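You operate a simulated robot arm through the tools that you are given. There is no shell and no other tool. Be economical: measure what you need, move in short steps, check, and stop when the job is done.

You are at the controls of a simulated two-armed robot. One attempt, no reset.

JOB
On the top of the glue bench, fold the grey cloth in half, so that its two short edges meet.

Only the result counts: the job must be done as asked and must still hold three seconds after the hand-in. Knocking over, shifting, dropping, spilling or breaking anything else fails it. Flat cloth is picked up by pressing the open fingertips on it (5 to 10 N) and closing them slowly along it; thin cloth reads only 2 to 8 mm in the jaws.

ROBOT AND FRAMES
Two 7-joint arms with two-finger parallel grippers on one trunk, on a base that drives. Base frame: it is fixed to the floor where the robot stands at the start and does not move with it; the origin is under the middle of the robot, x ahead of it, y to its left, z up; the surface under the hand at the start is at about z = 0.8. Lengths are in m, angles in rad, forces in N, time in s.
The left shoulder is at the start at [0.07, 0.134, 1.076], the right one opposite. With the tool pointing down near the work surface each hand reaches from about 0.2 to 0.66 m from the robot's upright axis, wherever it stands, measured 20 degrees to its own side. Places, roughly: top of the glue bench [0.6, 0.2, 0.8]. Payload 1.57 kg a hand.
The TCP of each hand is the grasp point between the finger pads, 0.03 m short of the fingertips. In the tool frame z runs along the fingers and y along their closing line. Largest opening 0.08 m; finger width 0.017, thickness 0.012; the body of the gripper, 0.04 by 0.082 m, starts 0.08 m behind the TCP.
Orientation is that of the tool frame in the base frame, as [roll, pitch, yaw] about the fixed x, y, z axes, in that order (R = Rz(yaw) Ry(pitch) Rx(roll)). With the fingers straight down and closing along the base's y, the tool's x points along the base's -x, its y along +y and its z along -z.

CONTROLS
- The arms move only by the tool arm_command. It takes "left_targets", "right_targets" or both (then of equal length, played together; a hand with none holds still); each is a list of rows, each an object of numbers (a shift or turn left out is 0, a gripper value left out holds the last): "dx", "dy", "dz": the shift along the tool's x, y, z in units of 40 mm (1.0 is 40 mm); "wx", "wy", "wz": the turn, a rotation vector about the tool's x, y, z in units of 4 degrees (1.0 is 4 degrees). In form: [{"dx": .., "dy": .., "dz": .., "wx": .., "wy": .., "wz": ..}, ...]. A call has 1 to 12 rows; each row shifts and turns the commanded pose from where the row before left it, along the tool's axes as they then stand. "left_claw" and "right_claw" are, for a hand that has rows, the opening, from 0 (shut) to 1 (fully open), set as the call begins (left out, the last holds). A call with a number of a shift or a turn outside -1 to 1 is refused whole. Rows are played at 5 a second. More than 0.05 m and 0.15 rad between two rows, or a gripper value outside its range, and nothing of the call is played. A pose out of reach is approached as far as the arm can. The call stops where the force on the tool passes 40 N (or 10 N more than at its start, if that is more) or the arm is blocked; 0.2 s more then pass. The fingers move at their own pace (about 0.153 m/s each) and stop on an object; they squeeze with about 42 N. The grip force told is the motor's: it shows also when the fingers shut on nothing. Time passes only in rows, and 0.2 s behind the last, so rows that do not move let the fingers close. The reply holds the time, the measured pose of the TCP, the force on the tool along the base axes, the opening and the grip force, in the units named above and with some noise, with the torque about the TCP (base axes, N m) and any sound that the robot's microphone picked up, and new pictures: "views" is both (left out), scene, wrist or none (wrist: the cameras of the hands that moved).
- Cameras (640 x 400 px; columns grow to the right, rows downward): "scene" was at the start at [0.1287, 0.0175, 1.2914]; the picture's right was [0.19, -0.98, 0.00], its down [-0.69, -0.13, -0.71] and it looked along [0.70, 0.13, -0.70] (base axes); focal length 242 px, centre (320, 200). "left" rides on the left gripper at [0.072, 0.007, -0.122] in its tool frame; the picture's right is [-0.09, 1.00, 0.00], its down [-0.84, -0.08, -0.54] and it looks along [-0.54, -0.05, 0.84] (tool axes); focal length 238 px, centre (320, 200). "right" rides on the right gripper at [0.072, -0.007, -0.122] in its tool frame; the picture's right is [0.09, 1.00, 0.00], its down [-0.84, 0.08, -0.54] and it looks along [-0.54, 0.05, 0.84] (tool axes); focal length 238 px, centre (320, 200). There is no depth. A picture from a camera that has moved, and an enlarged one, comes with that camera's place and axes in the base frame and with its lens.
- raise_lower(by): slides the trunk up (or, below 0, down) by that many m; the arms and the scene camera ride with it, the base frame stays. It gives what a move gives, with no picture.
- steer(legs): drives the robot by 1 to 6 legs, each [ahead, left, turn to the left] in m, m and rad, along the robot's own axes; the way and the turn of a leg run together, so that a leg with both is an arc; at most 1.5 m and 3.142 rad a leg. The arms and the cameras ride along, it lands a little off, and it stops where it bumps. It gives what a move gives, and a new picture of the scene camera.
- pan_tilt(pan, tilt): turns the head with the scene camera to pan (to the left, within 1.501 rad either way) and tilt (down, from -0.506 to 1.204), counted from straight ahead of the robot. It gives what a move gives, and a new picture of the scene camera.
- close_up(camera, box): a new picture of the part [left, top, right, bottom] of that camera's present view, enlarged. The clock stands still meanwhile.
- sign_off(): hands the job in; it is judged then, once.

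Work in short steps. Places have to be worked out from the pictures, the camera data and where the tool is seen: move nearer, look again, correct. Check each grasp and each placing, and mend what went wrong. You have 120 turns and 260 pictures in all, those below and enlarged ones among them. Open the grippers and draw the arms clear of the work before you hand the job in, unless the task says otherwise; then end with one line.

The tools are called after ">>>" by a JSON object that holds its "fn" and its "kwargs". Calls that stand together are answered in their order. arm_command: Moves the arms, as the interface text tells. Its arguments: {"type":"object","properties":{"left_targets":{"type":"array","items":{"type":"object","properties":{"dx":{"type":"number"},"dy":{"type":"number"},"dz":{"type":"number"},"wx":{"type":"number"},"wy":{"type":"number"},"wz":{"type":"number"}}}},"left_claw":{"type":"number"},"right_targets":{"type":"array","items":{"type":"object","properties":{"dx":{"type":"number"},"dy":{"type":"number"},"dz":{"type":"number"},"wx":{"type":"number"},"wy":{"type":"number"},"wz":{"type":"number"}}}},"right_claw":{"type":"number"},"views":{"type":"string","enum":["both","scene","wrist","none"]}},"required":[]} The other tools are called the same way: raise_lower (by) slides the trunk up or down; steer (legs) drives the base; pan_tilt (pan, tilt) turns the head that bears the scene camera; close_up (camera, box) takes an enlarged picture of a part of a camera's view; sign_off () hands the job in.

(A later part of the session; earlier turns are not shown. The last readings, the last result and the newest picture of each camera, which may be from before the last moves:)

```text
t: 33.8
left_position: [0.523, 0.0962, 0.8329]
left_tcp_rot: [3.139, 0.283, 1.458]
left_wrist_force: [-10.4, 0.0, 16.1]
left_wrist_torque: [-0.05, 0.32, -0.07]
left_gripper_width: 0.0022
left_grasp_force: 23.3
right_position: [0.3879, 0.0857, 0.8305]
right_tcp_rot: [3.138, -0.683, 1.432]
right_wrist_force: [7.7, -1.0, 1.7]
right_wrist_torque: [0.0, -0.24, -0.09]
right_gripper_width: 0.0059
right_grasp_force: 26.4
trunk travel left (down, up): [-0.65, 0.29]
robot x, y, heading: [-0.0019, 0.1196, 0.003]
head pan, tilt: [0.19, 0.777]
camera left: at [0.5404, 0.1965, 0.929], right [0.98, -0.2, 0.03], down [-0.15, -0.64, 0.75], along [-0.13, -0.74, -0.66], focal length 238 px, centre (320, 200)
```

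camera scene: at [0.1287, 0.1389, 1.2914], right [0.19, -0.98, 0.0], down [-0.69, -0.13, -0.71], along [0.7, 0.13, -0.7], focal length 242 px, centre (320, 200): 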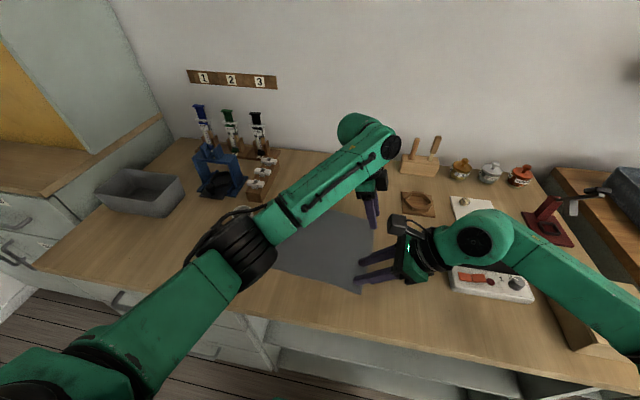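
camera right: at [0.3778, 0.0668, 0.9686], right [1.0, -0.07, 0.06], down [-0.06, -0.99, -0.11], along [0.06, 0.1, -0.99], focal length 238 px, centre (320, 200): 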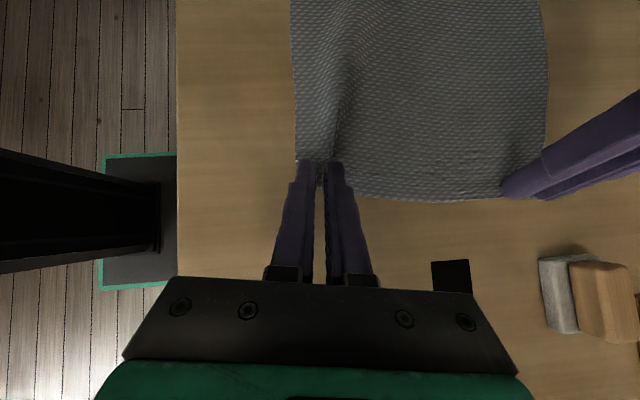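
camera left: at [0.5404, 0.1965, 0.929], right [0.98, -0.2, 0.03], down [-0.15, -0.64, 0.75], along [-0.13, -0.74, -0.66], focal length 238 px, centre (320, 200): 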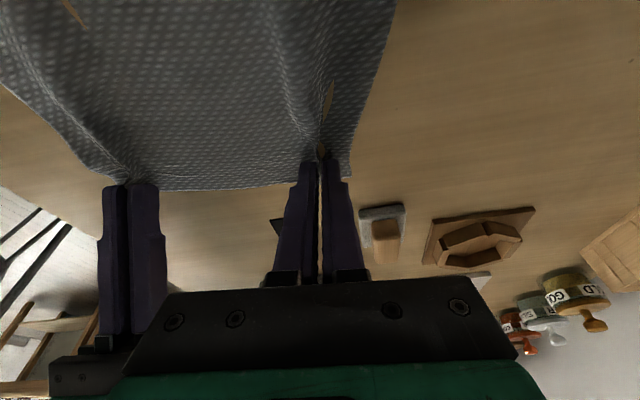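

Left grips 2.2 mm of cloth, with some sideways tension between hands. Relax 4 mm and lift both 30 mm to check.

>>> {"fn": "arm_command", "kwargs": {"left_targets": [{"dy": -0.1, "dx": -0.04, "dz": -0.12}, {"dx": -0.085, "dz": -0.3}, {"dx": -0.085, "dz": -0.3}, {}], "right_targets": [{"dx": 0.08, "dz": -0.1}, {"dx": 0.197, "dz": -0.24}, {"dx": 0.197, "dz": -0.24}, {}], "views": "both"}}

```text
t: 34.8
left_position: [0.5218, 0.0957, 0.8615]
left_tcp_rot: [3.141, 0.283, 1.459]
left_wrist_force: [-4.0, -0.5, 0.1]
left_wrist_torque: [0.01, 0.15, -0.02]
left_gripper_width: 0.0018
left_grasp_force: 23.9
right_position: [0.3889, 0.0861, 0.858]
right_tcp_rot: [-3.135, -0.684, 1.428]
right_wrist_force: [3.8, -0.9, 0.0]
right_wrist_torque: [-0.01, -0.1, -0.06]
right_gripper_width: 0.0057
right_grasp_force: 25.1
trunk travel left (down, up): [-0.65, 0.29]
robot x, y, heading: [-0.0008, 0.1201, 0.002]
head pan, tilt: [0.19, 0.777]
camera scene: at [0.1289, 0.138, 1.2914], right [0.19, -0.98, 0.0], down [-0.69, -0.13, -0.71], along [0.7, 0.13, -0.7], focal length 242 px, centre (320, 200)
camera right: at [0.3804, 0.0672, 0.9981], right [1.0, -0.07, 0.05], down [-0.06, -0.99, -0.11], along [0.06, 0.1, -0.99], focal length 238 px, centre (320, 200)
camera left: at [0.5394, 0.1978, 0.9579], right [0.98, -0.2, 0.03], down [-0.15, -0.64, 0.75], along [-0.13, -0.74, -0.66], focal length 238 px, centre (320, 200)
```

scene: 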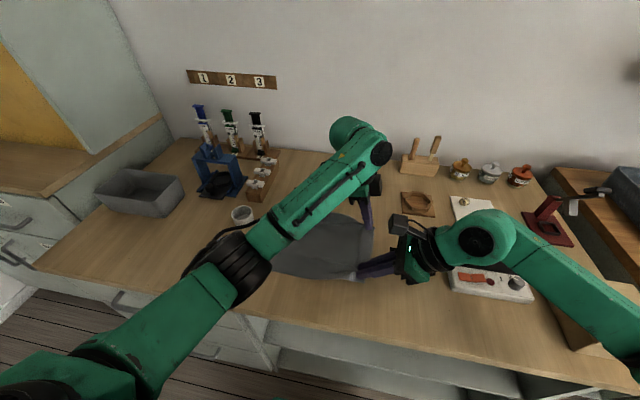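
right: 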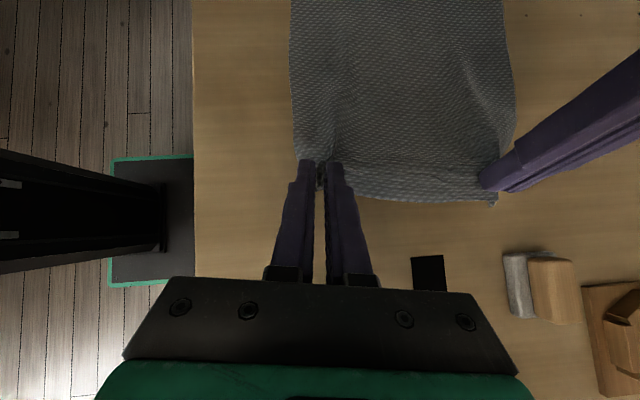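
left: 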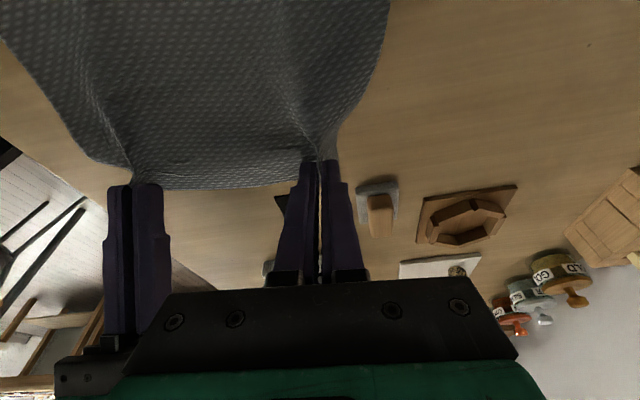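

Both corners are held. Begin the fold: carry both hands up and over along an arc (first half).

>>> {"fn": "arm_command", "kwargs": {"left_targets": [{"dx": 0.031, "dy": 0.045, "dz": -0.634}, {"dx": 0.188, "dy": 0.029, "dz": -0.627}, {"dx": 0.366, "dy": 0.012, "dz": -0.549}, {"dx": 0.541, "dy": -0.002, "dz": -0.391}, {"dx": 0.661, "dy": -0.01, "dz": -0.244}], "right_targets": [{"dx": 0.54, "dy": 0.04, "dz": -0.334}, {"dx": 0.623, "dy": 0.019, "dz": -0.202}, {"dx": 0.66, "dy": -0.002, "dz": -0.011}, {"dx": 0.63, "dy": -0.02, "dz": 0.222}, {"dx": 0.577, "dy": -0.031, "dz": 0.405}], "views": "both"}}

```text
t: 36.0
left_position: [0.5341, 0.1934, 0.9321]
left_tcp_rot: [3.141, 0.285, 1.459]
left_wrist_force: [-3.0, -0.2, 0.6]
left_wrist_torque: [0.01, 0.09, -0.02]
left_gripper_width: 0.0019
left_grasp_force: 23.4
right_position: [0.4037, 0.1825, 0.9325]
right_tcp_rot: [-3.139, -0.678, 1.429]
right_wrist_force: [3.1, -0.5, -0.6]
right_wrist_torque: [-0.01, -0.07, 0.0]
right_gripper_width: 0.0057
right_grasp_force: 25.9
trunk travel left (down, up): [-0.65, 0.29]
robot x, y, heading: [-0.0001, 0.1187, 0.002]
head pan, tilt: [0.19, 0.777]
camera scene: at [0.1292, 0.1404, 1.2913], right [0.19, -0.98, 0.0], down [-0.69, -0.13, -0.71], along [0.7, 0.13, -0.7], focal length 242 px, centre (320, 200)
camera right: at [0.3947, 0.1642, 1.0714], right [1.0, -0.07, 0.05], down [-0.06, -0.99, -0.1], along [0.06, 0.1, -0.99], focal length 238 px, centre (320, 200)
camera left: at [0.5529, 0.2949, 1.0293], right [0.98, -0.2, 0.03], down [-0.15, -0.64, 0.76], along [-0.13, -0.74, -0.65], focal length 238 px, centre (320, 200)
```

scene: 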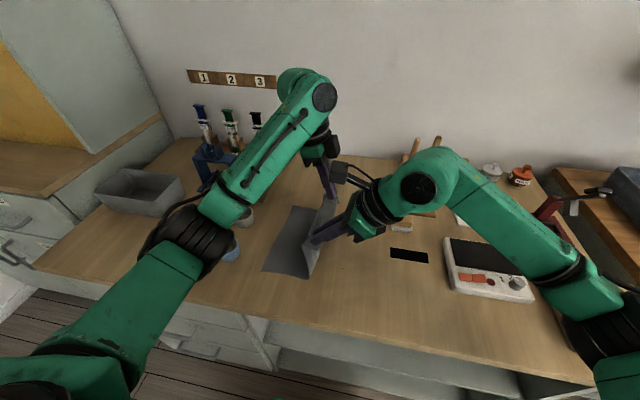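
right: 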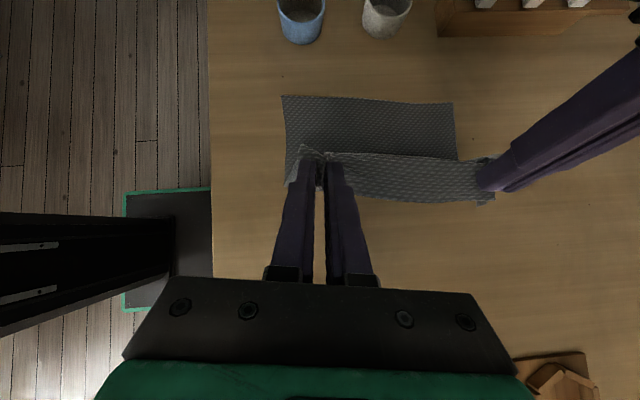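
left: 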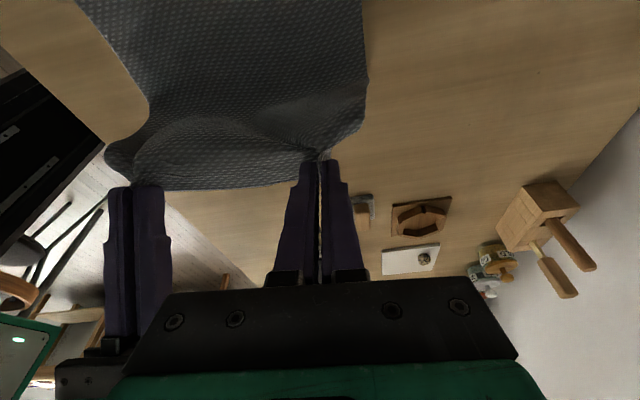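

The fold goes well. The left edge looks to be about y≈.30–.32 now; continue three rows of the second half and look again.

>>> {"fn": "arm_command", "kwargs": {"left_targets": [{"dx": 0.696, "dy": -0.01, "dz": -0.124}, {"dx": 0.707, "dy": -0.0075, "dz": 0.003}, {"dx": 0.687, "dy": -0.002, "dz": 0.113}], "right_targets": [{"dx": 0.498, "dy": -0.03, "dz": 0.502}, {"dx": 0.4, "dy": -0.027, "dz": 0.583}, {"dx": 0.298, "dy": -0.02, "dz": 0.629}], "views": "both"}}

```text
t: 36.8
left_position: [0.5429, 0.2714, 0.908]
left_tcp_rot: [3.141, 0.284, 1.459]
left_wrist_force: [-2.3, 0.8, 0.7]
left_wrist_torque: [-0.04, 0.09, -0.05]
left_gripper_width: 0.0018
left_grasp_force: 23.8
right_position: [0.412, 0.2641, 0.9081]
right_tcp_rot: [-3.139, -0.682, 1.43]
right_wrist_force: [2.5, 0.3, -0.4]
right_wrist_torque: [0.01, -0.07, -0.05]
right_gripper_width: 0.0058
right_grasp_force: 26.0
trunk travel left (down, up): [-0.65, 0.29]
robot x, y, heading: [-0.0024, 0.1206, 0.0]
head pan, tilt: [0.19, 0.777]
camera scene: at [0.1291, 0.1397, 1.2914], right [0.19, -0.98, 0.0], down [-0.69, -0.13, -0.71], along [0.7, 0.13, -0.7], focal length 242 px, centre (320, 200)
camera right: at [0.4029, 0.245, 1.0485], right [1.0, -0.07, 0.06], down [-0.06, -0.99, -0.11], along [0.06, 0.1, -0.99], focal length 238 px, centre (320, 200)
camera left: at [0.5604, 0.3729, 1.0053], right [0.98, -0.2, 0.03], down [-0.15, -0.64, 0.75], along [-0.13, -0.74, -0.66], focal length 238 px, centre (320, 200)
```

scene: 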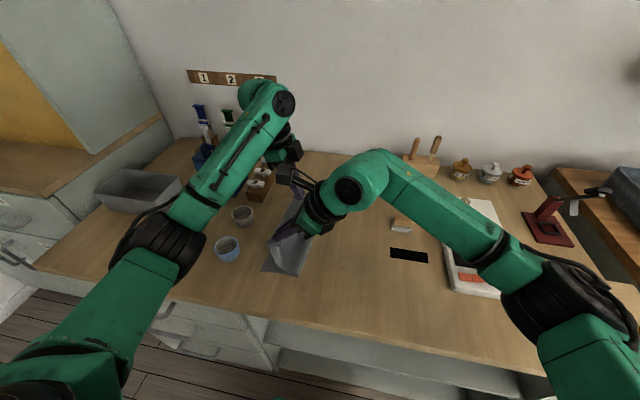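
right: 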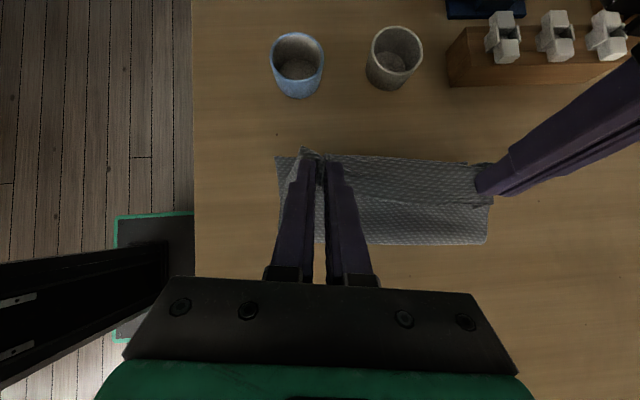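
left: 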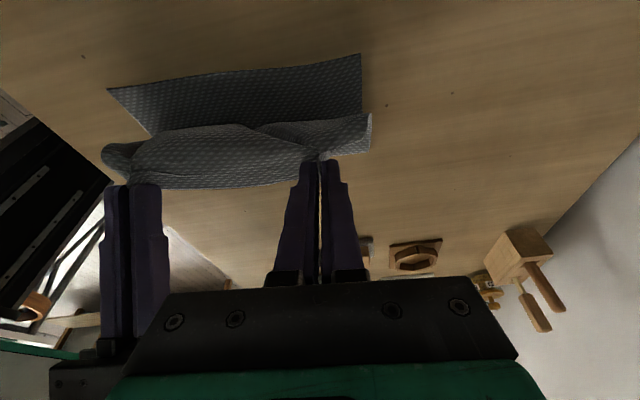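

Bottom left edge measured at FL(.584,.302), NL(.375,.320). Bring the held edge over it: ~26 mm further in y while descending.

>>> {"fn": "arm_command", "kwargs": {"left_targets": [{"dx": 0.412, "dy": -0.033, "dz": 0.349}, {"dx": 0.316, "dy": -0.022, "dz": 0.377}, {"dx": 0.245, "dy": -0.014, "dz": 0.397}, {}], "right_targets": [{"dx": -0.054, "dy": -0.042, "dz": 0.536}, {"dx": -0.13, "dy": -0.028, "dz": 0.474}, {"dx": -0.188, "dy": -0.0175, "dz": 0.427}, {}], "views": "both"}}

```text
t: 37.8
left_position: [0.5439, 0.295, 0.8571]
left_tcp_rot: [-3.14, 0.284, 1.461]
left_wrist_force: [-3.2, 0.2, 0.3]
left_wrist_torque: [0.03, 0.1, -0.02]
left_gripper_width: 0.0017
left_grasp_force: 23.7
right_position: [0.4124, 0.2874, 0.8559]
right_tcp_rot: [-3.138, -0.682, 1.432]
right_wrist_force: [2.5, 0.4, -0.1]
right_wrist_torque: [0.02, -0.1, -0.05]
right_gripper_width: 0.0056
right_grasp_force: 25.5
trunk travel left (down, up): [-0.65, 0.29]
robot x, y, heading: [0.0008, 0.1214, 0.0]
head pan, tilt: [0.19, 0.777]
camera scene: at [0.1287, 0.1381, 1.2914], right [0.19, -0.98, 0.0], down [-0.69, -0.13, -0.71], along [0.7, 0.13, -0.7], focal length 242 px, centre (320, 200)
camera right: at [0.4031, 0.2682, 0.9938], right [1.0, -0.07, 0.06], down [-0.06, -0.99, -0.11], along [0.06, 0.1, -0.99], focal length 238 px, centre (320, 200)
camera left: at [0.561, 0.3964, 0.9535], right [0.98, -0.2, 0.03], down [-0.15, -0.64, 0.75], along [-0.13, -0.74, -0.66], focal length 238 px, centre (320, 200)
```

scene: 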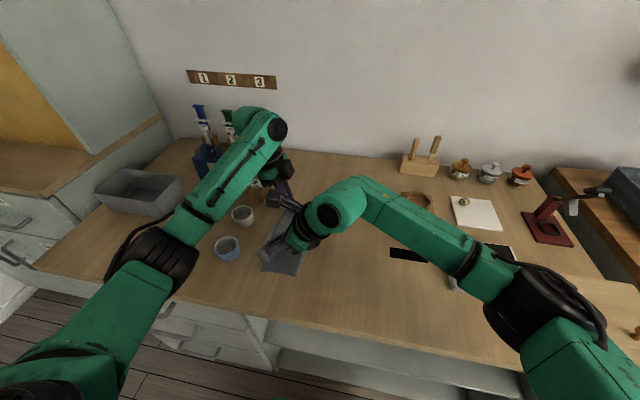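
right: 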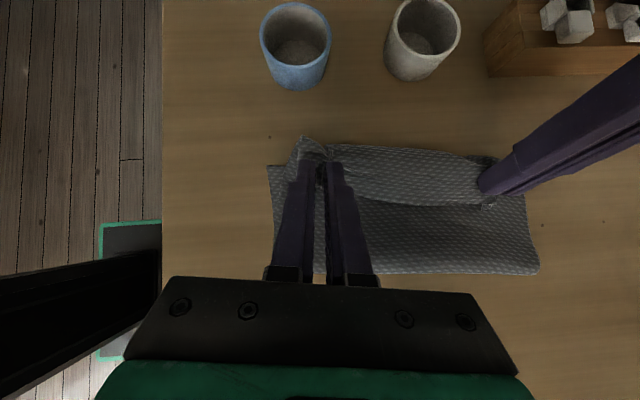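
left: 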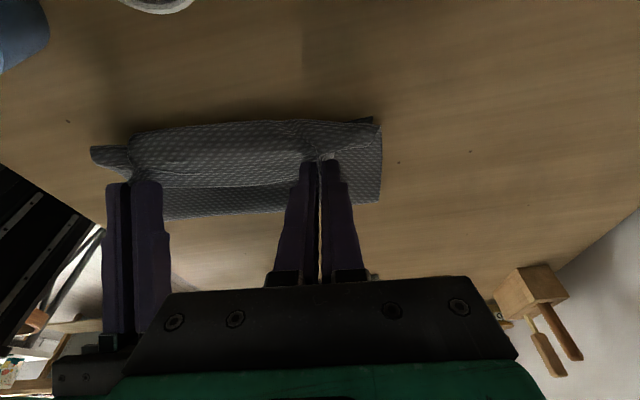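

The cloth loops ahead of the grips (crease only at y≈.22, excess on top), because the hands kept their orientation. I'll back up and raise ~36 mm so the crease rolls back, and rotate both hands toward +y so the held edge points over.

>>> {"fn": "arm_command", "kwargs": {"left_targets": [{"dx": -0.603, "dy": 0.056, "dz": -0.294}, {"dx": -0.603, "dy": 0.056, "dz": -0.294}, {"wy": -1}, {"wy": -1}, {"wy": -1}, {"wy": -1}, {"wy": -1}, {}, {}, {}], "right_targets": [{"dx": -0.1, "dy": 0.07, "dz": -0.661}, {"dx": -0.1, "dy": 0.07, "dz": -0.661}, {}, {"wy": -1}, {"wy": -1}, {"wy": -1}, {"wy": -1}, {"wy": -1}, {"wy": -1}, {"wy": -1}], "views": "both"}}

```text
t: 40.0
left_position: [0.5433, 0.2559, 0.893]
left_tcp_rot: [3.141, 0.632, 1.458]
left_wrist_force: [-4.9, -1.0, -0.8]
left_wrist_torque: [0.0, 0.12, -0.07]
left_gripper_width: 0.0018
left_grasp_force: 23.6
right_position: [0.4115, 0.2481, 0.8911]
right_tcp_rot: [-3.138, -0.191, 1.429]
right_wrist_force: [5.5, -1.4, 1.8]
right_wrist_torque: [-0.01, -0.14, 0.01]
right_gripper_width: 0.0057
right_grasp_force: 26.1
trunk travel left (down, up): [-0.65, 0.29]
robot x, y, heading: [-0.0009, 0.1219, -0.001]
head pan, tilt: [0.19, 0.777]
camera scene: at [0.1288, 0.1388, 1.2914], right [0.19, -0.98, 0.0], down [-0.69, -0.13, -0.71], along [0.7, 0.13, -0.7], focal length 242 px, centre (320, 200)
camera right: at [0.4114, 0.2959, 1.0237], right [1.0, -0.05, 0.01], down [-0.05, -0.93, 0.37], along [0.0, -0.37, -0.93], focal length 238 px, centre (320, 200)
camera left: at [0.5636, 0.3844, 0.9489], right [0.98, -0.18, 0.05], down [-0.12, -0.34, 0.93], along [-0.15, -0.92, -0.36], focal length 238 px, centre (320, 200)
```

scene: 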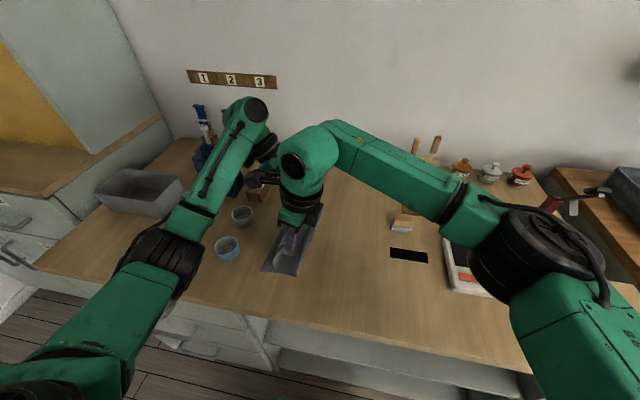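
right: 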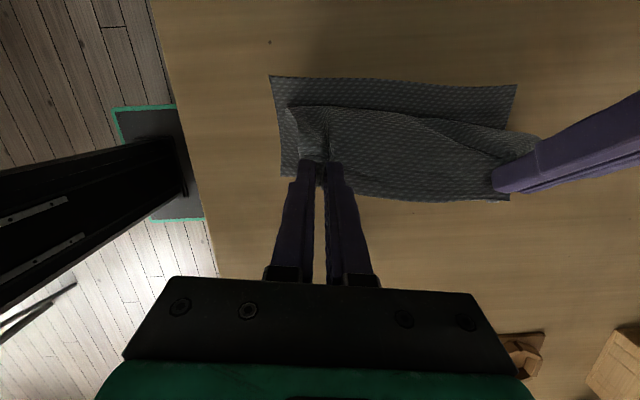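
left: 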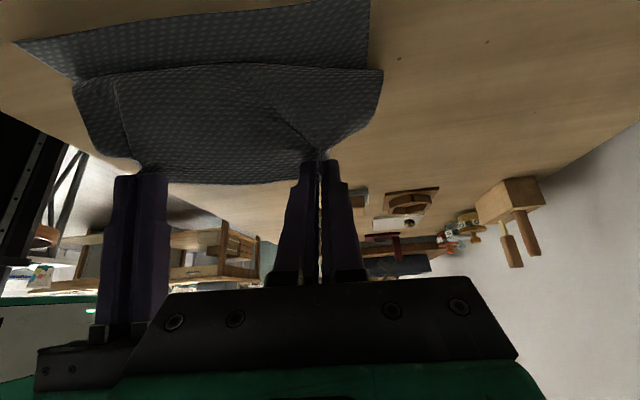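

Better, and no contact. Rotate further (left to ~52°, right to ~13° toward +y) and pull the sheet taut from the crease at about 45–50°, so the edge will fall to the left on release.

>>> {"fn": "arm_command", "kwargs": {"left_targets": [{"dx": 0.143, "dy": -0.031, "dz": -0.267}, {"dx": 0.143, "dy": -0.031, "dz": -0.267}, {"wy": -1}, {"wy": -1}, {"wy": -1}, {"wy": -1}, {}, {}, {}], "right_targets": [{"dx": 0.358, "dy": -0.044, "dz": -0.223}, {"dx": 0.358, "dy": -0.044, "dz": -0.223}, {}, {"wy": -1}, {"wy": -1}, {"wy": -1}, {"wy": -1}, {"wy": -1}, {"wy": -1}], "views": "both"}}

```text
t: 42.0
left_position: [0.5429, 0.2758, 0.9047]
left_tcp_rot: [-3.141, 0.912, 1.461]
left_wrist_force: [-6.2, 0.0, 0.6]
left_wrist_torque: [-0.01, 0.14, -0.14]
left_gripper_width: 0.0022
left_grasp_force: 23.7
right_position: [0.4103, 0.2707, 0.9153]
right_tcp_rot: [-3.141, 0.157, 1.433]
right_wrist_force: [6.0, -1.0, 0.2]
right_wrist_torque: [0.0, -0.16, 0.06]
right_gripper_width: 0.0059
right_grasp_force: 25.7
right hand out of reach, approached as far as the arm can: row 9
trunk travel left (down, up): [-0.65, 0.29]
robot x, y, heading: [0.0027, 0.1206, -0.008]
head pan, tilt: [0.19, 0.777]
camera scene: at [0.1291, 0.1378, 1.2914], right [0.19, -0.98, 0.0], down [-0.69, -0.13, -0.71], along [0.7, 0.13, -0.7], focal length 242 px, centre (320, 200)
camera right: at [0.4168, 0.3611, 1.0233], right [1.0, -0.05, -0.02], down [-0.03, -0.75, 0.66], along [-0.04, -0.66, -0.75], focal length 238 px, centre (320, 200)
camera left: at [0.5648, 0.4154, 0.9218], right [0.98, -0.17, 0.07], down [-0.09, -0.08, 0.99], along [-0.16, -0.98, -0.09], focal length 238 px, centre (320, 200)
```

scene: 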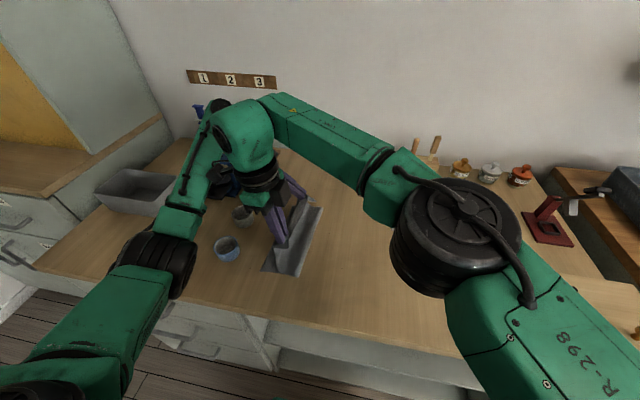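
right: 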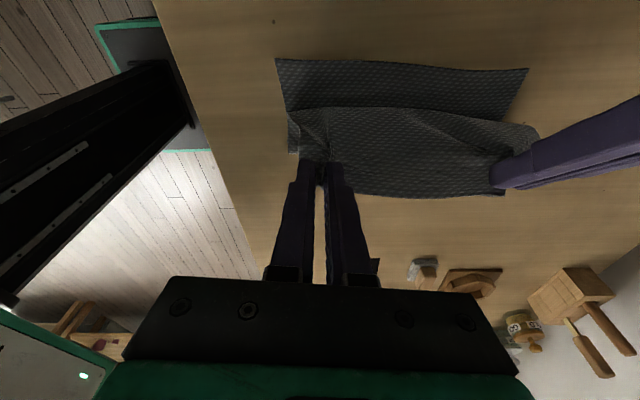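
left: 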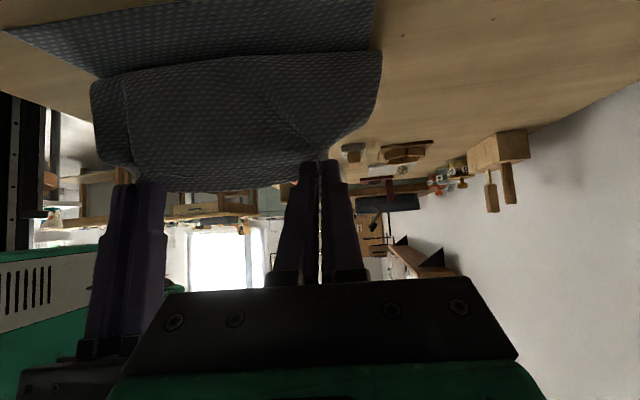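

Zoom in to see how the sheet stands.

>>> {"fn": "close_up", "kwargs": {"camera": "scene", "box": [200, 160, 360, 290]}}

```text
3.08 times, centred on (280, 225) of scene
camera zoom: at [0.1291, 0.1378, 1.2914], right [0.19, -0.98, 0.0], down [-0.69, -0.13, -0.71], along [0.7, 0.13, -0.7], focal length 744 px, centre (443, 123)
```

zoom: 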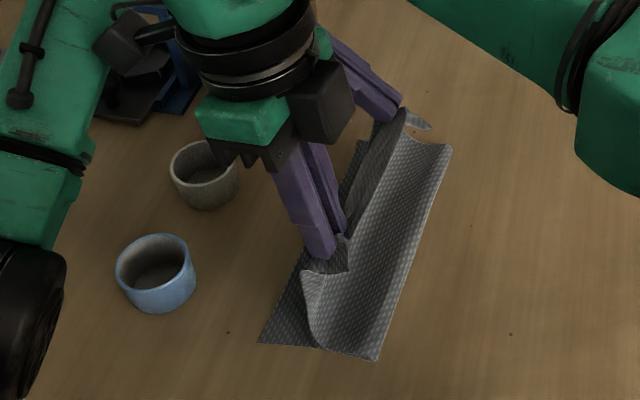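

The crease is at y≈.22, so the top layer is too long (0.155 vs 0.09). I'll carry the hands back ~0.10 m toward −y to unroll the crease, then come over again.

>>> {"fn": "arm_command", "kwargs": {"left_targets": [{"dx": -0.442, "dy": 0.091, "dz": 0.694}, {"dx": -0.442, "dy": 0.091, "dz": 0.694}, {"dx": -0.442, "dy": 0.091, "dz": 0.694}, {}], "right_targets": [{"dx": -0.795, "dy": 0.113, "dz": 0.202}, {"dx": -0.795, "dy": 0.113, "dz": 0.202}, {"dx": -0.795, "dy": 0.113, "dz": 0.202}, {}], "views": "both"}}

>>> {"fn": "close_up", "kwargs": {"camera": "scene", "box": [200, 160, 380, 300]}}

```text
t: 43.0
left_position: [0.5436, 0.1775, 0.893]
left_tcp_rot: [3.14, 0.913, 1.461]
left_wrist_force: [-4.7, 0.7, -0.2]
left_wrist_torque: [0.02, 0.1, -0.15]
left_gripper_width: 0.0016
left_grasp_force: 23.5
right_position: [0.4117, 0.1728, 0.9063]
right_tcp_rot: [-3.14, 0.156, 1.43]
right_wrist_force: [5.4, -0.7, -0.7]
right_wrist_torque: [-0.05, -0.15, 0.06]
right_gripper_width: 0.0059
right_grasp_force: 25.3
trunk travel left (down, up): [-0.65, 0.29]
robot x, y, heading: [-0.0013, 0.1214, 0.0]
head pan, tilt: [0.19, 0.777]
camera scene: at [0.1288, 0.1395, 1.2914], right [0.19, -0.98, 0.0], down [-0.69, -0.13, -0.71], along [0.7, 0.13, -0.7], focal length 242 px, centre (320, 200)
camera right: at [0.4182, 0.264, 1.0142], right [1.0, -0.05, -0.02], down [-0.03, -0.75, 0.66], along [-0.04, -0.66, -0.75], focal length 238 px, centre (320, 200)
camera left: at [0.5653, 0.317, 0.9114], right [0.98, -0.17, 0.07], down [-0.09, -0.07, 0.99], along [-0.16, -0.98, -0.09], focal length 238 px, centre (320, 200)
```

scene: 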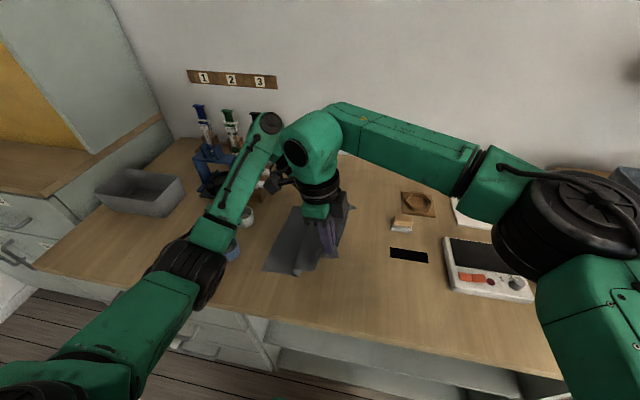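
right: 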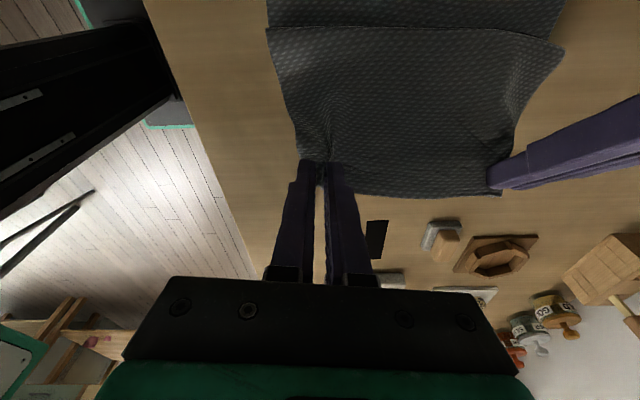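
left: 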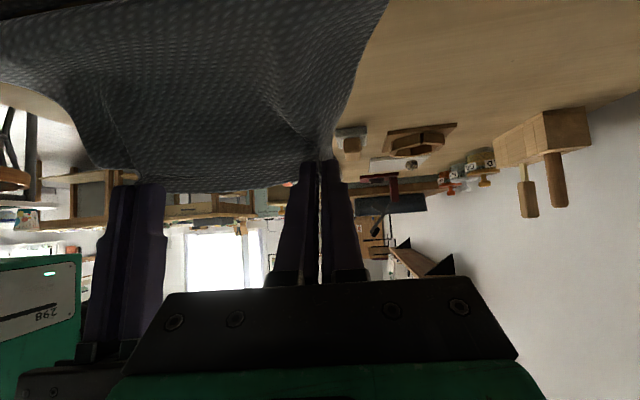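

```text
2.86 times, centred on (290, 230) of scene
camera zoom: at [0.1288, 0.1395, 1.2914], right [0.19, -0.98, 0.0], down [-0.69, -0.13, -0.71], along [0.7, 0.13, -0.7], focal length 691 px, centre (406, 114)
```

zoom: 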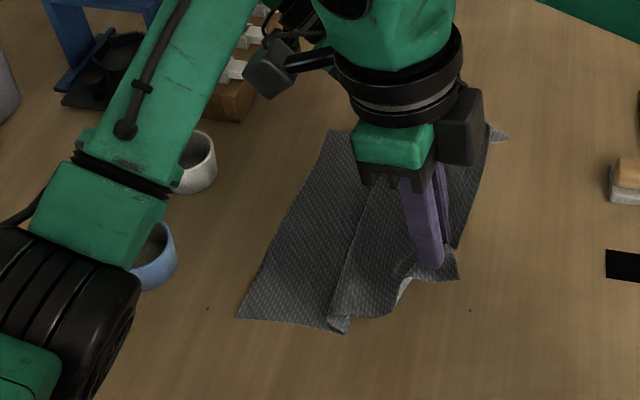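

The Z-fold persists, so this grip style is unsuitable. I'll rotate the hands back, pull the cloth flat again toward −y, and then regrasp with the jaws closing across the edge.

>>> {"fn": "arm_command", "kwargs": {"left_targets": [{}, {}, {"wy": 1}, {"wy": 1}, {"wy": 1}, {"wy": 1}, {"wy": 1}, {"wy": 1}, {}], "right_targets": [{"wy": 1}, {"wy": 1}, {"wy": 1}, {"wy": 1}, {"wy": 1}, {"wy": 1}, {"wy": 1}, {"wy": 1}, {"wy": 1}], "views": "none"}}

```text
t: 45.0
left_position: [0.5433, 0.1766, 0.8937]
left_tcp_rot: [3.141, 0.49, 1.459]
left_wrist_force: [-6.9, 1.4, 0.4]
left_wrist_torque: [0.0, 0.12, -0.1]
left_gripper_width: 0.0016
left_grasp_force: 23.5
right_position: [0.4094, 0.1718, 0.9045]
right_tcp_rot: [-3.14, -0.477, 1.43]
right_wrist_force: [5.3, -0.3, 0.4]
right_wrist_torque: [-0.03, -0.16, -0.04]
right_gripper_width: 0.0058
right_grasp_force: 25.3
trunk travel left (down, up): [-0.65, 0.29]
robot x, y, heading: [-0.0005, 0.1185, 0.001]
head pan, tilt: [0.19, 0.777]
```

Now pull both hands toward −y and down to stretch the cloth out flat.

>>> {"fn": "arm_command", "kwargs": {"left_targets": [{"dx": -0.298, "dy": -0.035, "dz": 0.548}, {"dx": -0.298, "dy": -0.035, "dz": 0.548}, {"dx": -0.298, "dy": -0.035, "dz": 0.548}, {"dx": -0.298, "dy": -0.035, "dz": 0.548}, {}], "right_targets": [{"dx": -0.695, "dy": -0.015, "dz": 0.105}, {"dx": -0.695, "dy": -0.015, "dz": 0.105}, {"dx": -0.695, "dy": -0.015, "dz": 0.105}, {"dx": -0.695, "dy": -0.015, "dz": 0.105}, {}], "views": "both"}}

```text
t: 46.2
left_position: [0.5288, 0.0971, 0.8398]
left_tcp_rot: [-3.14, 0.492, 1.462]
left_wrist_force: [-6.0, 1.5, 0.0]
left_wrist_torque: [-0.01, 0.2, -0.08]
left_gripper_width: 0.002
left_grasp_force: 23.5
right_position: [0.395, 0.0841, 0.8407]
right_tcp_rot: [-3.14, -0.472, 1.432]
right_wrist_force: [5.3, 0.0, 0.3]
right_wrist_torque: [0.01, -0.2, -0.06]
right_gripper_width: 0.0056
right_grasp_force: 25.1
trunk travel left (down, up): [-0.65, 0.29]
robot x, y, heading: [-0.0025, 0.1229, -0.002]
head pan, tilt: [0.19, 0.777]
camera scene: at [0.129, 0.1392, 1.2914], right [0.19, -0.98, 0.0], down [-0.69, -0.13, -0.71], along [0.7, 0.13, -0.7], focal length 242 px, centre (320, 200)
camera right: at [0.3889, 0.0937, 0.9813], right [1.0, -0.06, 0.04], down [-0.06, -0.99, 0.1], along [0.03, -0.1, -0.99], focal length 238 px, centre (320, 200)
camera left: at [0.5479, 0.2165, 0.9131], right [0.98, -0.19, 0.04], down [-0.13, -0.47, 0.87], along [-0.15, -0.86, -0.48], focal length 238 px, centre (320, 200)
```

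scene: 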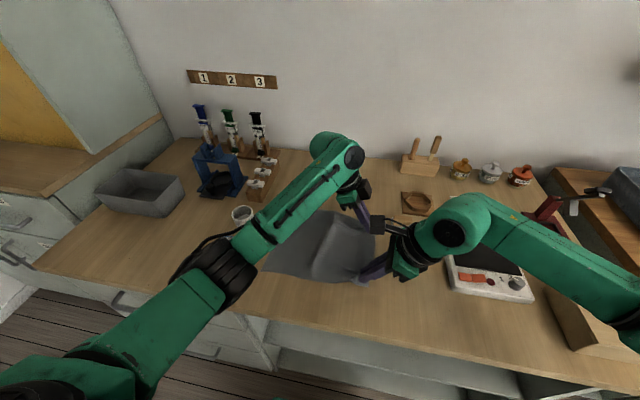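
right: 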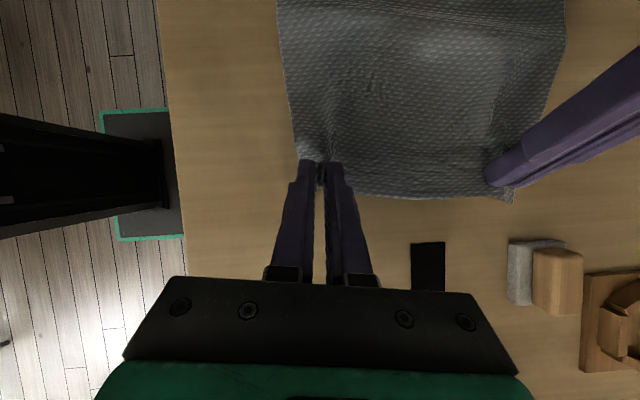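
left: 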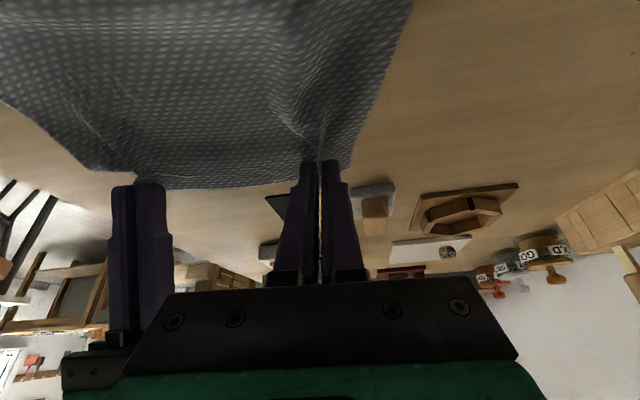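

Almost flat; pull 12 mm more, lower to the table, then open the jaws.

>>> {"fn": "arm_command", "kwargs": {"left_targets": [{"dx": -0.08, "dy": 0.017, "dz": 0.17}, {"dx": -0.08, "dy": 0.017, "dz": 0.15}, {}], "right_targets": [{"dx": -0.18, "dy": 0.021, "dz": 0.04}, {"dx": -0.18, "dy": 0.021, "dz": 0.03}, {}], "views": "none"}}

>>> {"fn": "arm_command", "kwargs": {"left_targets": [{}, {}, {}], "right_targets": [{}, {}, {}], "left_claw": 0.35, "right_claw": 0.35, "views": "wrist"}}

```text
t: 47.0
left_position: [0.5283, 0.0842, 0.8338]
left_tcp_rot: [-3.142, 0.492, 1.459]
left_wrist_force: [-6.5, -0.2, -1.1]
left_wrist_torque: [0.04, 0.15, -0.04]
left_gripper_width: 0.002
left_grasp_force: 23.5
right_position: [0.3947, 0.072, 0.8315]
right_tcp_rot: [-3.141, -0.475, 1.429]
right_wrist_force: [5.6, 0.7, 5.2]
right_wrist_torque: [0.01, -0.18, -0.03]
right_gripper_width: 0.0058
right_grasp_force: 25.5
trunk travel left (down, up): [-0.65, 0.29]
robot x, y, heading: [-0.0019, 0.119, 0.001]
head pan, tilt: [0.19, 0.777]
```

```text
t: 47.8
left_position: [0.5287, 0.0841, 0.8324]
left_tcp_rot: [3.14, 0.493, 1.459]
left_wrist_force: [0.8, -0.2, 0.5]
left_wrist_torque: [0.01, 0.05, 0.01]
left_gripper_width: 0.0279
left_grasp_force: 0.0
right_position: [0.3929, 0.0733, 0.8311]
right_tcp_rot: [-3.139, -0.475, 1.431]
right_wrist_force: [-1.5, 1.0, 8.5]
right_wrist_torque: [0.13, 0.06, 0.0]
right_gripper_width: 0.0276
right_grasp_force: 0.1
trunk travel left (down, up): [-0.65, 0.29]
robot x, y, heading: [0.0007, 0.1194, -0.003]
head pan, tilt: [0.19, 0.777]
camera right: at [0.3887, 0.0819, 0.972], right [1.0, -0.06, 0.04], down [-0.06, -0.99, 0.1], along [0.03, -0.1, -0.99], focal length 238 px, centre (320, 200)
camera left: at [0.5475, 0.2039, 0.9066], right [0.98, -0.19, 0.04], down [-0.13, -0.47, 0.87], along [-0.15, -0.86, -0.49], focal length 238 px, centre (320, 200)
```

right: 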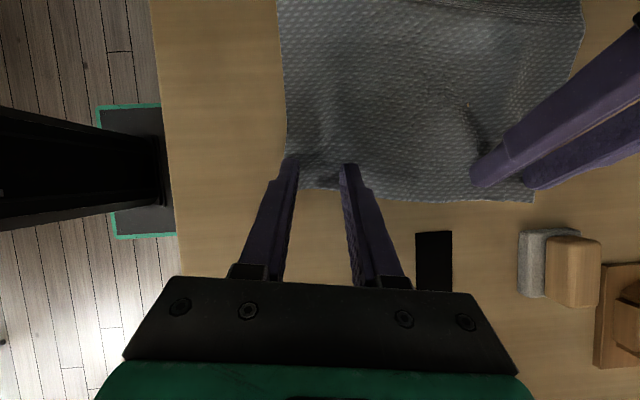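
left: 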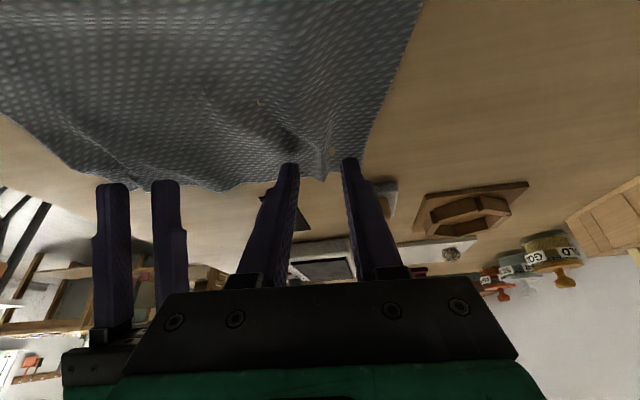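

Lift both hands clear and separate them.

>>> {"fn": "arm_command", "kwargs": {"left_targets": [{"dx": -0.094, "dz": -0.176}, {"dx": 0.12, "dy": -0.056, "dz": -0.83}, {"dx": 0.12, "dy": -0.056, "dz": -0.83}, {"dx": 0.12, "dy": -0.056, "dz": -0.83}, {"dx": 0.877, "dy": -0.112, "dz": -0.468}, {"dx": 0.877, "dy": -0.112, "dz": -0.468}, {"dx": 0.877, "dy": -0.112, "dz": -0.468}], "right_targets": [{"dx": 0.092, "dz": -0.178}, {"dx": 0.09, "dy": 0.035, "dz": -0.71}, {"dx": 0.09, "dy": 0.035, "dz": -0.71}, {"dx": 0.09, "dy": 0.035, "dz": -0.71}, {"dx": -0.55, "dy": 0.088, "dz": -0.284}, {"dx": -0.55, "dy": 0.088, "dz": -0.284}, {"dx": -0.55, "dy": 0.088, "dz": -0.284}], "views": "scene"}}

>>> {"fn": "close_up", "kwargs": {"camera": "scene", "box": [200, 170, 420, 310]}}

```text
t: 49.4
left_position: [0.5252, 0.266, 0.9194]
left_tcp_rot: [-3.142, 0.493, 1.46]
left_wrist_force: [0.9, 0.2, -0.3]
left_wrist_torque: [-0.01, 0.01, 0.02]
left_gripper_width: 0.0279
left_grasp_force: 0.1
right_position: [0.3941, -0.0339, 0.9221]
right_tcp_rot: [-3.141, -0.474, 1.43]
right_wrist_force: [0.5, 0.3, -0.8]
right_wrist_torque: [-0.03, -0.05, 0.03]
right_gripper_width: 0.0278
right_grasp_force: 0.1
trunk travel left (down, up): [-0.65, 0.29]
robot x, y, heading: [0.0002, 0.1177, 0.004]
head pan, tilt: [0.19, 0.777]
camera scene: at [0.1281, 0.1387, 1.2915], right [0.19, -0.98, 0.0], down [-0.69, -0.13, -0.71], along [0.7, 0.13, -0.7], focal length 242 px, centre (320, 200)
```

scene: 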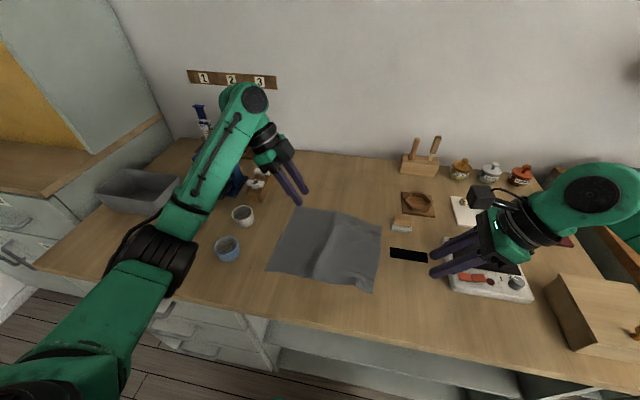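

```text
2.86 times, centred on (310, 240) of scene
camera zoom: at [0.1281, 0.1387, 1.2915], right [0.19, -0.98, 0.0], down [-0.69, -0.13, -0.71], along [0.7, 0.13, -0.7], focal length 691 px, centre (349, 86)
```

zoom: 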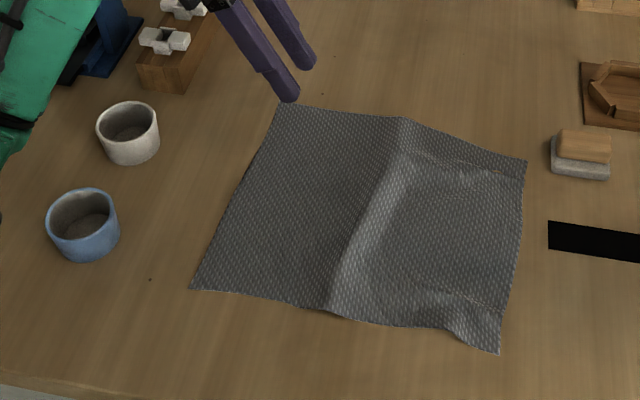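

Cloth is flat again apart from a ridge: left edge ≈(.585,.290)–(.375,.311), right edge ≈(.557,.054)–(.367,.072). Now reorient both hands to close across the edge (upright, then yaw ~175°).

>>> {"fn": "arm_command", "kwargs": {"left_targets": [{"wy": 1}, {"wy": 1}, {"wy": 1}, {"wy": 1}, {"wy": 1}, {"wy": 1}, {"wy": 1}, {"wz": -1}, {"wz": -1}, {"wz": -1}, {"wz": -1}, {"wz": -1}], "right_targets": [{"wy": -1}, {"wy": -1}, {"wy": -1}, {"wy": -1}, {"wy": -1}, {"wy": -1}, {"wy": -0.8}, {"wz": -1}, {"wz": -1}, {"wz": -1}, {"wz": -1}, {"wz": -1}], "views": "none"}}

>>> {"fn": "arm_command", "kwargs": {"left_targets": [{"wz": -1}, {"wz": -1}, {"wz": -1}, {"wz": -1}, {"wz": -1}, {"wz": -1}, {"wz": -1}, {"wz": -1}, {"wz": -1}, {"wz": -1}, {"wz": -1}, {"wz": -1}], "right_targets": [{"wz": -1}, {"wz": -1}, {"wz": -1}, {"wz": -1}, {"wz": -1}, {"wz": -1}, {"wz": -1}, {"wz": -1}, {"wz": -1}, {"wz": -1}, {"wz": -1}, {"wz": -1}], "views": "none"}}

>>> {"fn": "arm_command", "kwargs": {"left_targets": [{"wz": -1}, {"wz": -1}, {"wz": -1}, {"wz": -1}, {"wz": -1}, {"wz": -0.8}, {}, {}, {}, {}, {}, {}], "right_targets": [{"wz": -1}, {"wz": -1}, {"wz": -1}, {"wz": -1}, {"wz": -1}, {"wz": -1}, {"wz": -0.2}, {"wy": -1}, {"wy": -1}, {"wy": -1}, {"wy": -1}, {"wy": -1}], "views": "both"}}

```text
t: 52.0
left_position: [0.527, 0.2643, 0.9221]
left_tcp_rot: [-3.139, 0.004, 1.81]
left_wrist_force: [0.5, 0.5, 0.2]
left_wrist_torque: [0.04, -0.01, 0.01]
left_gripper_width: 0.0281
left_grasp_force: 0.1
right_position: [0.3958, -0.032, 0.9197]
right_tcp_rot: [-3.141, -0.001, 1.781]
right_wrist_force: [-0.3, -0.4, -1.5]
right_wrist_torque: [-0.01, 0.01, -0.02]
right_gripper_width: 0.0281
right_grasp_force: 0.1
trunk travel left (down, up): [-0.65, 0.29]
robot x, y, heading: [-0.0006, 0.1192, 0.003]
head pan, tilt: [0.19, 0.777]
```

```text
t: 54.6
left_position: [0.5278, 0.2647, 0.9208]
left_tcp_rot: [-3.138, 0.0, 2.648]
left_wrist_force: [0.0, 0.3, 0.7]
left_wrist_torque: [-0.01, 0.0, 0.01]
left_gripper_width: 0.028
left_grasp_force: 0.1
right_position: [0.3952, -0.0326, 0.9203]
right_tcp_rot: [-3.14, -0.002, 2.62]
right_wrist_force: [-0.3, 0.0, 0.4]
right_wrist_torque: [0.02, -0.05, -0.01]
right_gripper_width: 0.028
right_grasp_force: 0.1
trunk travel left (down, up): [-0.65, 0.29]
robot x, y, heading: [-0.0006, 0.1222, -0.004]
head pan, tilt: [0.19, 0.777]
```

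```text
t: 57.2
left_position: [0.5298, 0.2653, 0.9203]
left_tcp_rot: [-3.137, 0.001, 3.05]
left_wrist_force: [0.6, 0.4, 0.7]
left_wrist_torque: [-0.02, -0.01, 0.02]
left_gripper_width: 0.0281
left_grasp_force: 0.1
right_position: [0.3949, -0.0334, 0.9195]
right_tcp_rot: [-3.141, 0.349, 3.051]
right_wrist_force: [-0.1, -1.2, 0.0]
right_wrist_torque: [0.0, -0.01, 0.0]
right_gripper_width: 0.0279
right_grasp_force: 0.0
trunk travel left (down, up): [-0.65, 0.29]
robot x, y, heading: [-0.0009, 0.1234, 0.004]
head pan, tilt: [0.19, 0.777]
camera scene: at [0.1284, 0.138, 1.2914], right [0.19, -0.98, 0.0], down [-0.69, -0.13, -0.71], along [0.7, 0.13, -0.7], focal length 242 px, centre (320, 200)
camera right: at [0.2856, -0.0295, 1.0084], right [0.0, 1.0, -0.03], down [0.61, 0.02, 0.8], along [0.8, -0.02, -0.61], focal length 238 px, centre (320, 200)
camera left: at [0.4572, 0.2777, 1.0425], right [0.18, 0.98, 0.0], down [0.83, -0.15, 0.54], along [0.53, -0.1, -0.84], focal length 238 px, centre (320, 200)
```

scene: 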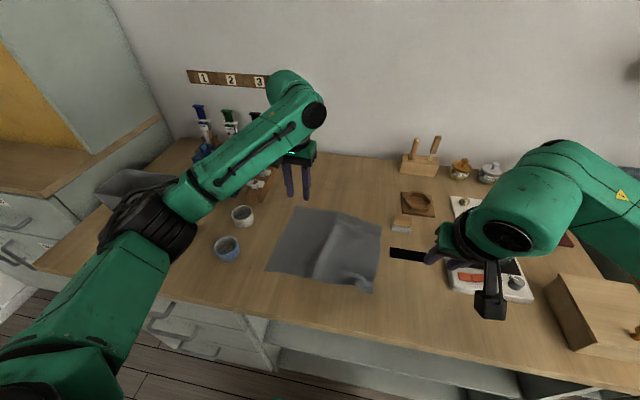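
right: 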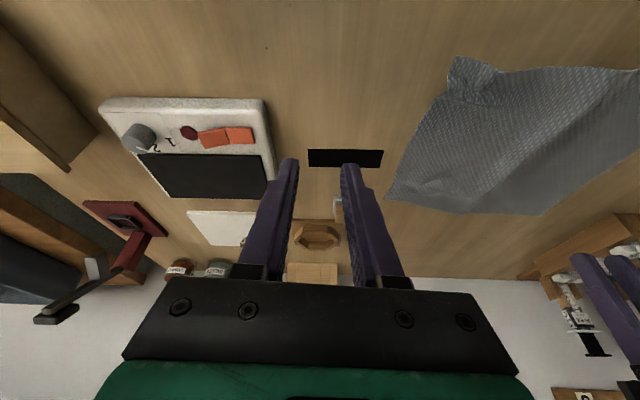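
left: 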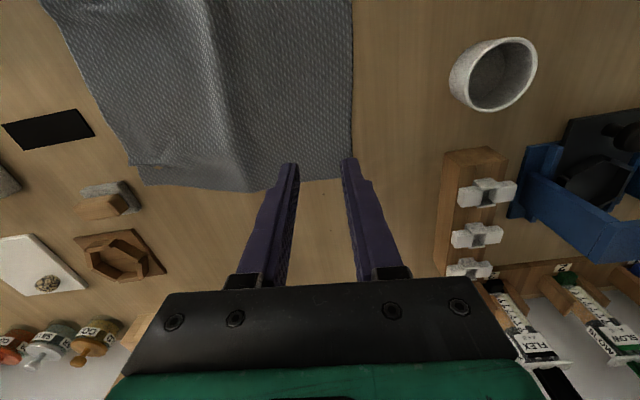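

Works. Lean the right hand to 32° toward the robot and move it over the near-right grasp point, then bring the left hand over the far-right one.

>>> {"fn": "arm_command", "kwargs": {"right_targets": [{"wy": -1}, {"wy": -1}, {"wy": -1}, {"dx": 0.369, "dy": 0.763, "dz": 0.211}, {"dx": 0.369, "dy": 0.763, "dz": 0.211}, {"dx": 0.369, "dy": 0.763, "dz": 0.211}, {"dx": 0.369, "dy": 0.763, "dz": 0.211}, {}], "views": "none"}}

>>> {"fn": "arm_command", "kwargs": {"left_targets": [{"dx": -0.136, "dy": -0.936, "dz": 0.3}, {"dx": -0.136, "dy": -0.936, "dz": 0.3}, {"dx": -0.136, "dy": -0.936, "dz": 0.3}, {"dx": -0.136, "dy": -0.936, "dz": 0.3}, {"dx": -0.136, "dy": -0.936, "dz": 0.3}, {}], "right_targets": [{}, {}, {}, {}, {}, {}], "views": "both"}}

```text
t: 59.0
left_position: [0.5272, 0.2634, 0.921]
left_tcp_rot: [-3.139, 0.0, 3.052]
left_wrist_force: [-0.4, -0.1, -0.8]
left_wrist_torque: [-0.01, 0.02, 0.01]
left_gripper_width: 0.0281
left_grasp_force: 0.1
right_position: [0.3743, 0.091, 0.8606]
right_tcp_rot: [-3.14, 0.558, 3.052]
right_wrist_force: [0.3, 0.2, -0.5]
right_wrist_torque: [0.0, -0.03, 0.03]
right_gripper_width: 0.0283
right_grasp_force: 0.0
trunk travel left (down, up): [-0.65, 0.29]
robot x, y, heading: [0.0019, 0.1233, -0.002]
head pan, tilt: [0.19, 0.777]
```

```text
t: 60.4
left_position: [0.5398, 0.0747, 0.8625]
left_tcp_rot: [-3.138, 0.0, 3.052]
left_wrist_force: [-0.1, 0.3, -0.7]
left_wrist_torque: [-0.01, 0.01, -0.02]
left_gripper_width: 0.0279
left_grasp_force: 0.0
right_position: [0.3746, 0.0912, 0.8606]
right_tcp_rot: [-3.14, 0.557, 3.051]
right_wrist_force: [-0.5, 0.4, -1.3]
right_wrist_torque: [-0.02, 0.0, 0.0]
right_gripper_width: 0.0284
right_grasp_force: 0.0
trunk travel left (down, up): [-0.65, 0.29]
robot x, y, heading: [0.0008, 0.1218, 0.001]
head pan, tilt: [0.19, 0.777]
camera scene: at [0.1289, 0.1392, 1.2914], right [0.19, -0.98, 0.0], down [-0.69, -0.13, -0.71], along [0.7, 0.13, -0.7], focal length 242 px, centre (320, 200)
camera right: at [0.2484, 0.0966, 0.9256], right [0.01, 1.0, -0.05], down [0.43, 0.04, 0.9], along [0.9, -0.03, -0.43], focal length 238 px, centre (320, 200)
camera left: at [0.468, 0.0887, 0.9836], right [0.18, 0.98, 0.0], down [0.83, -0.15, 0.54], along [0.53, -0.1, -0.84], focal length 238 px, centre (320, 200)
```

scene: 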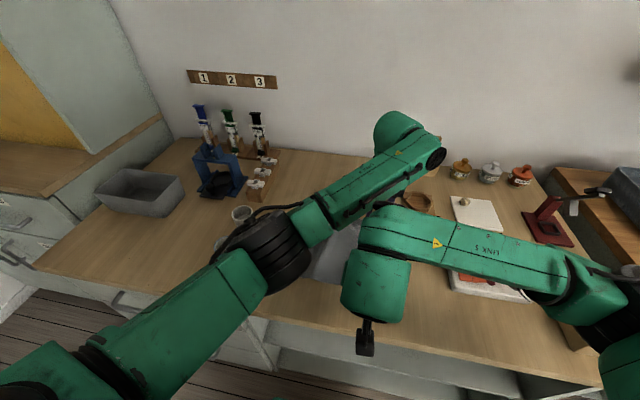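
right: 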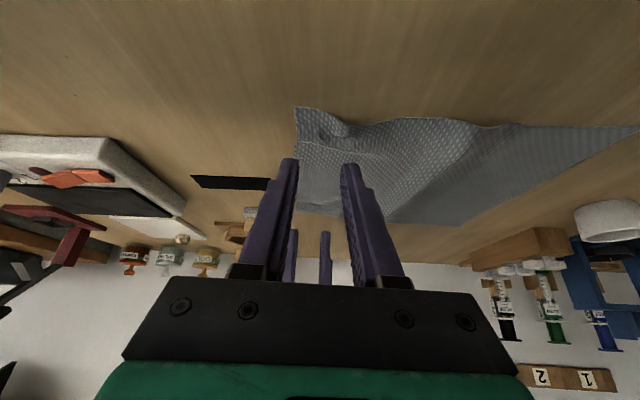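
left: 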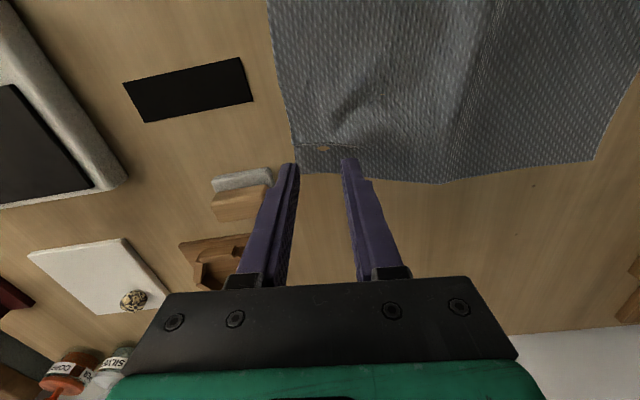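

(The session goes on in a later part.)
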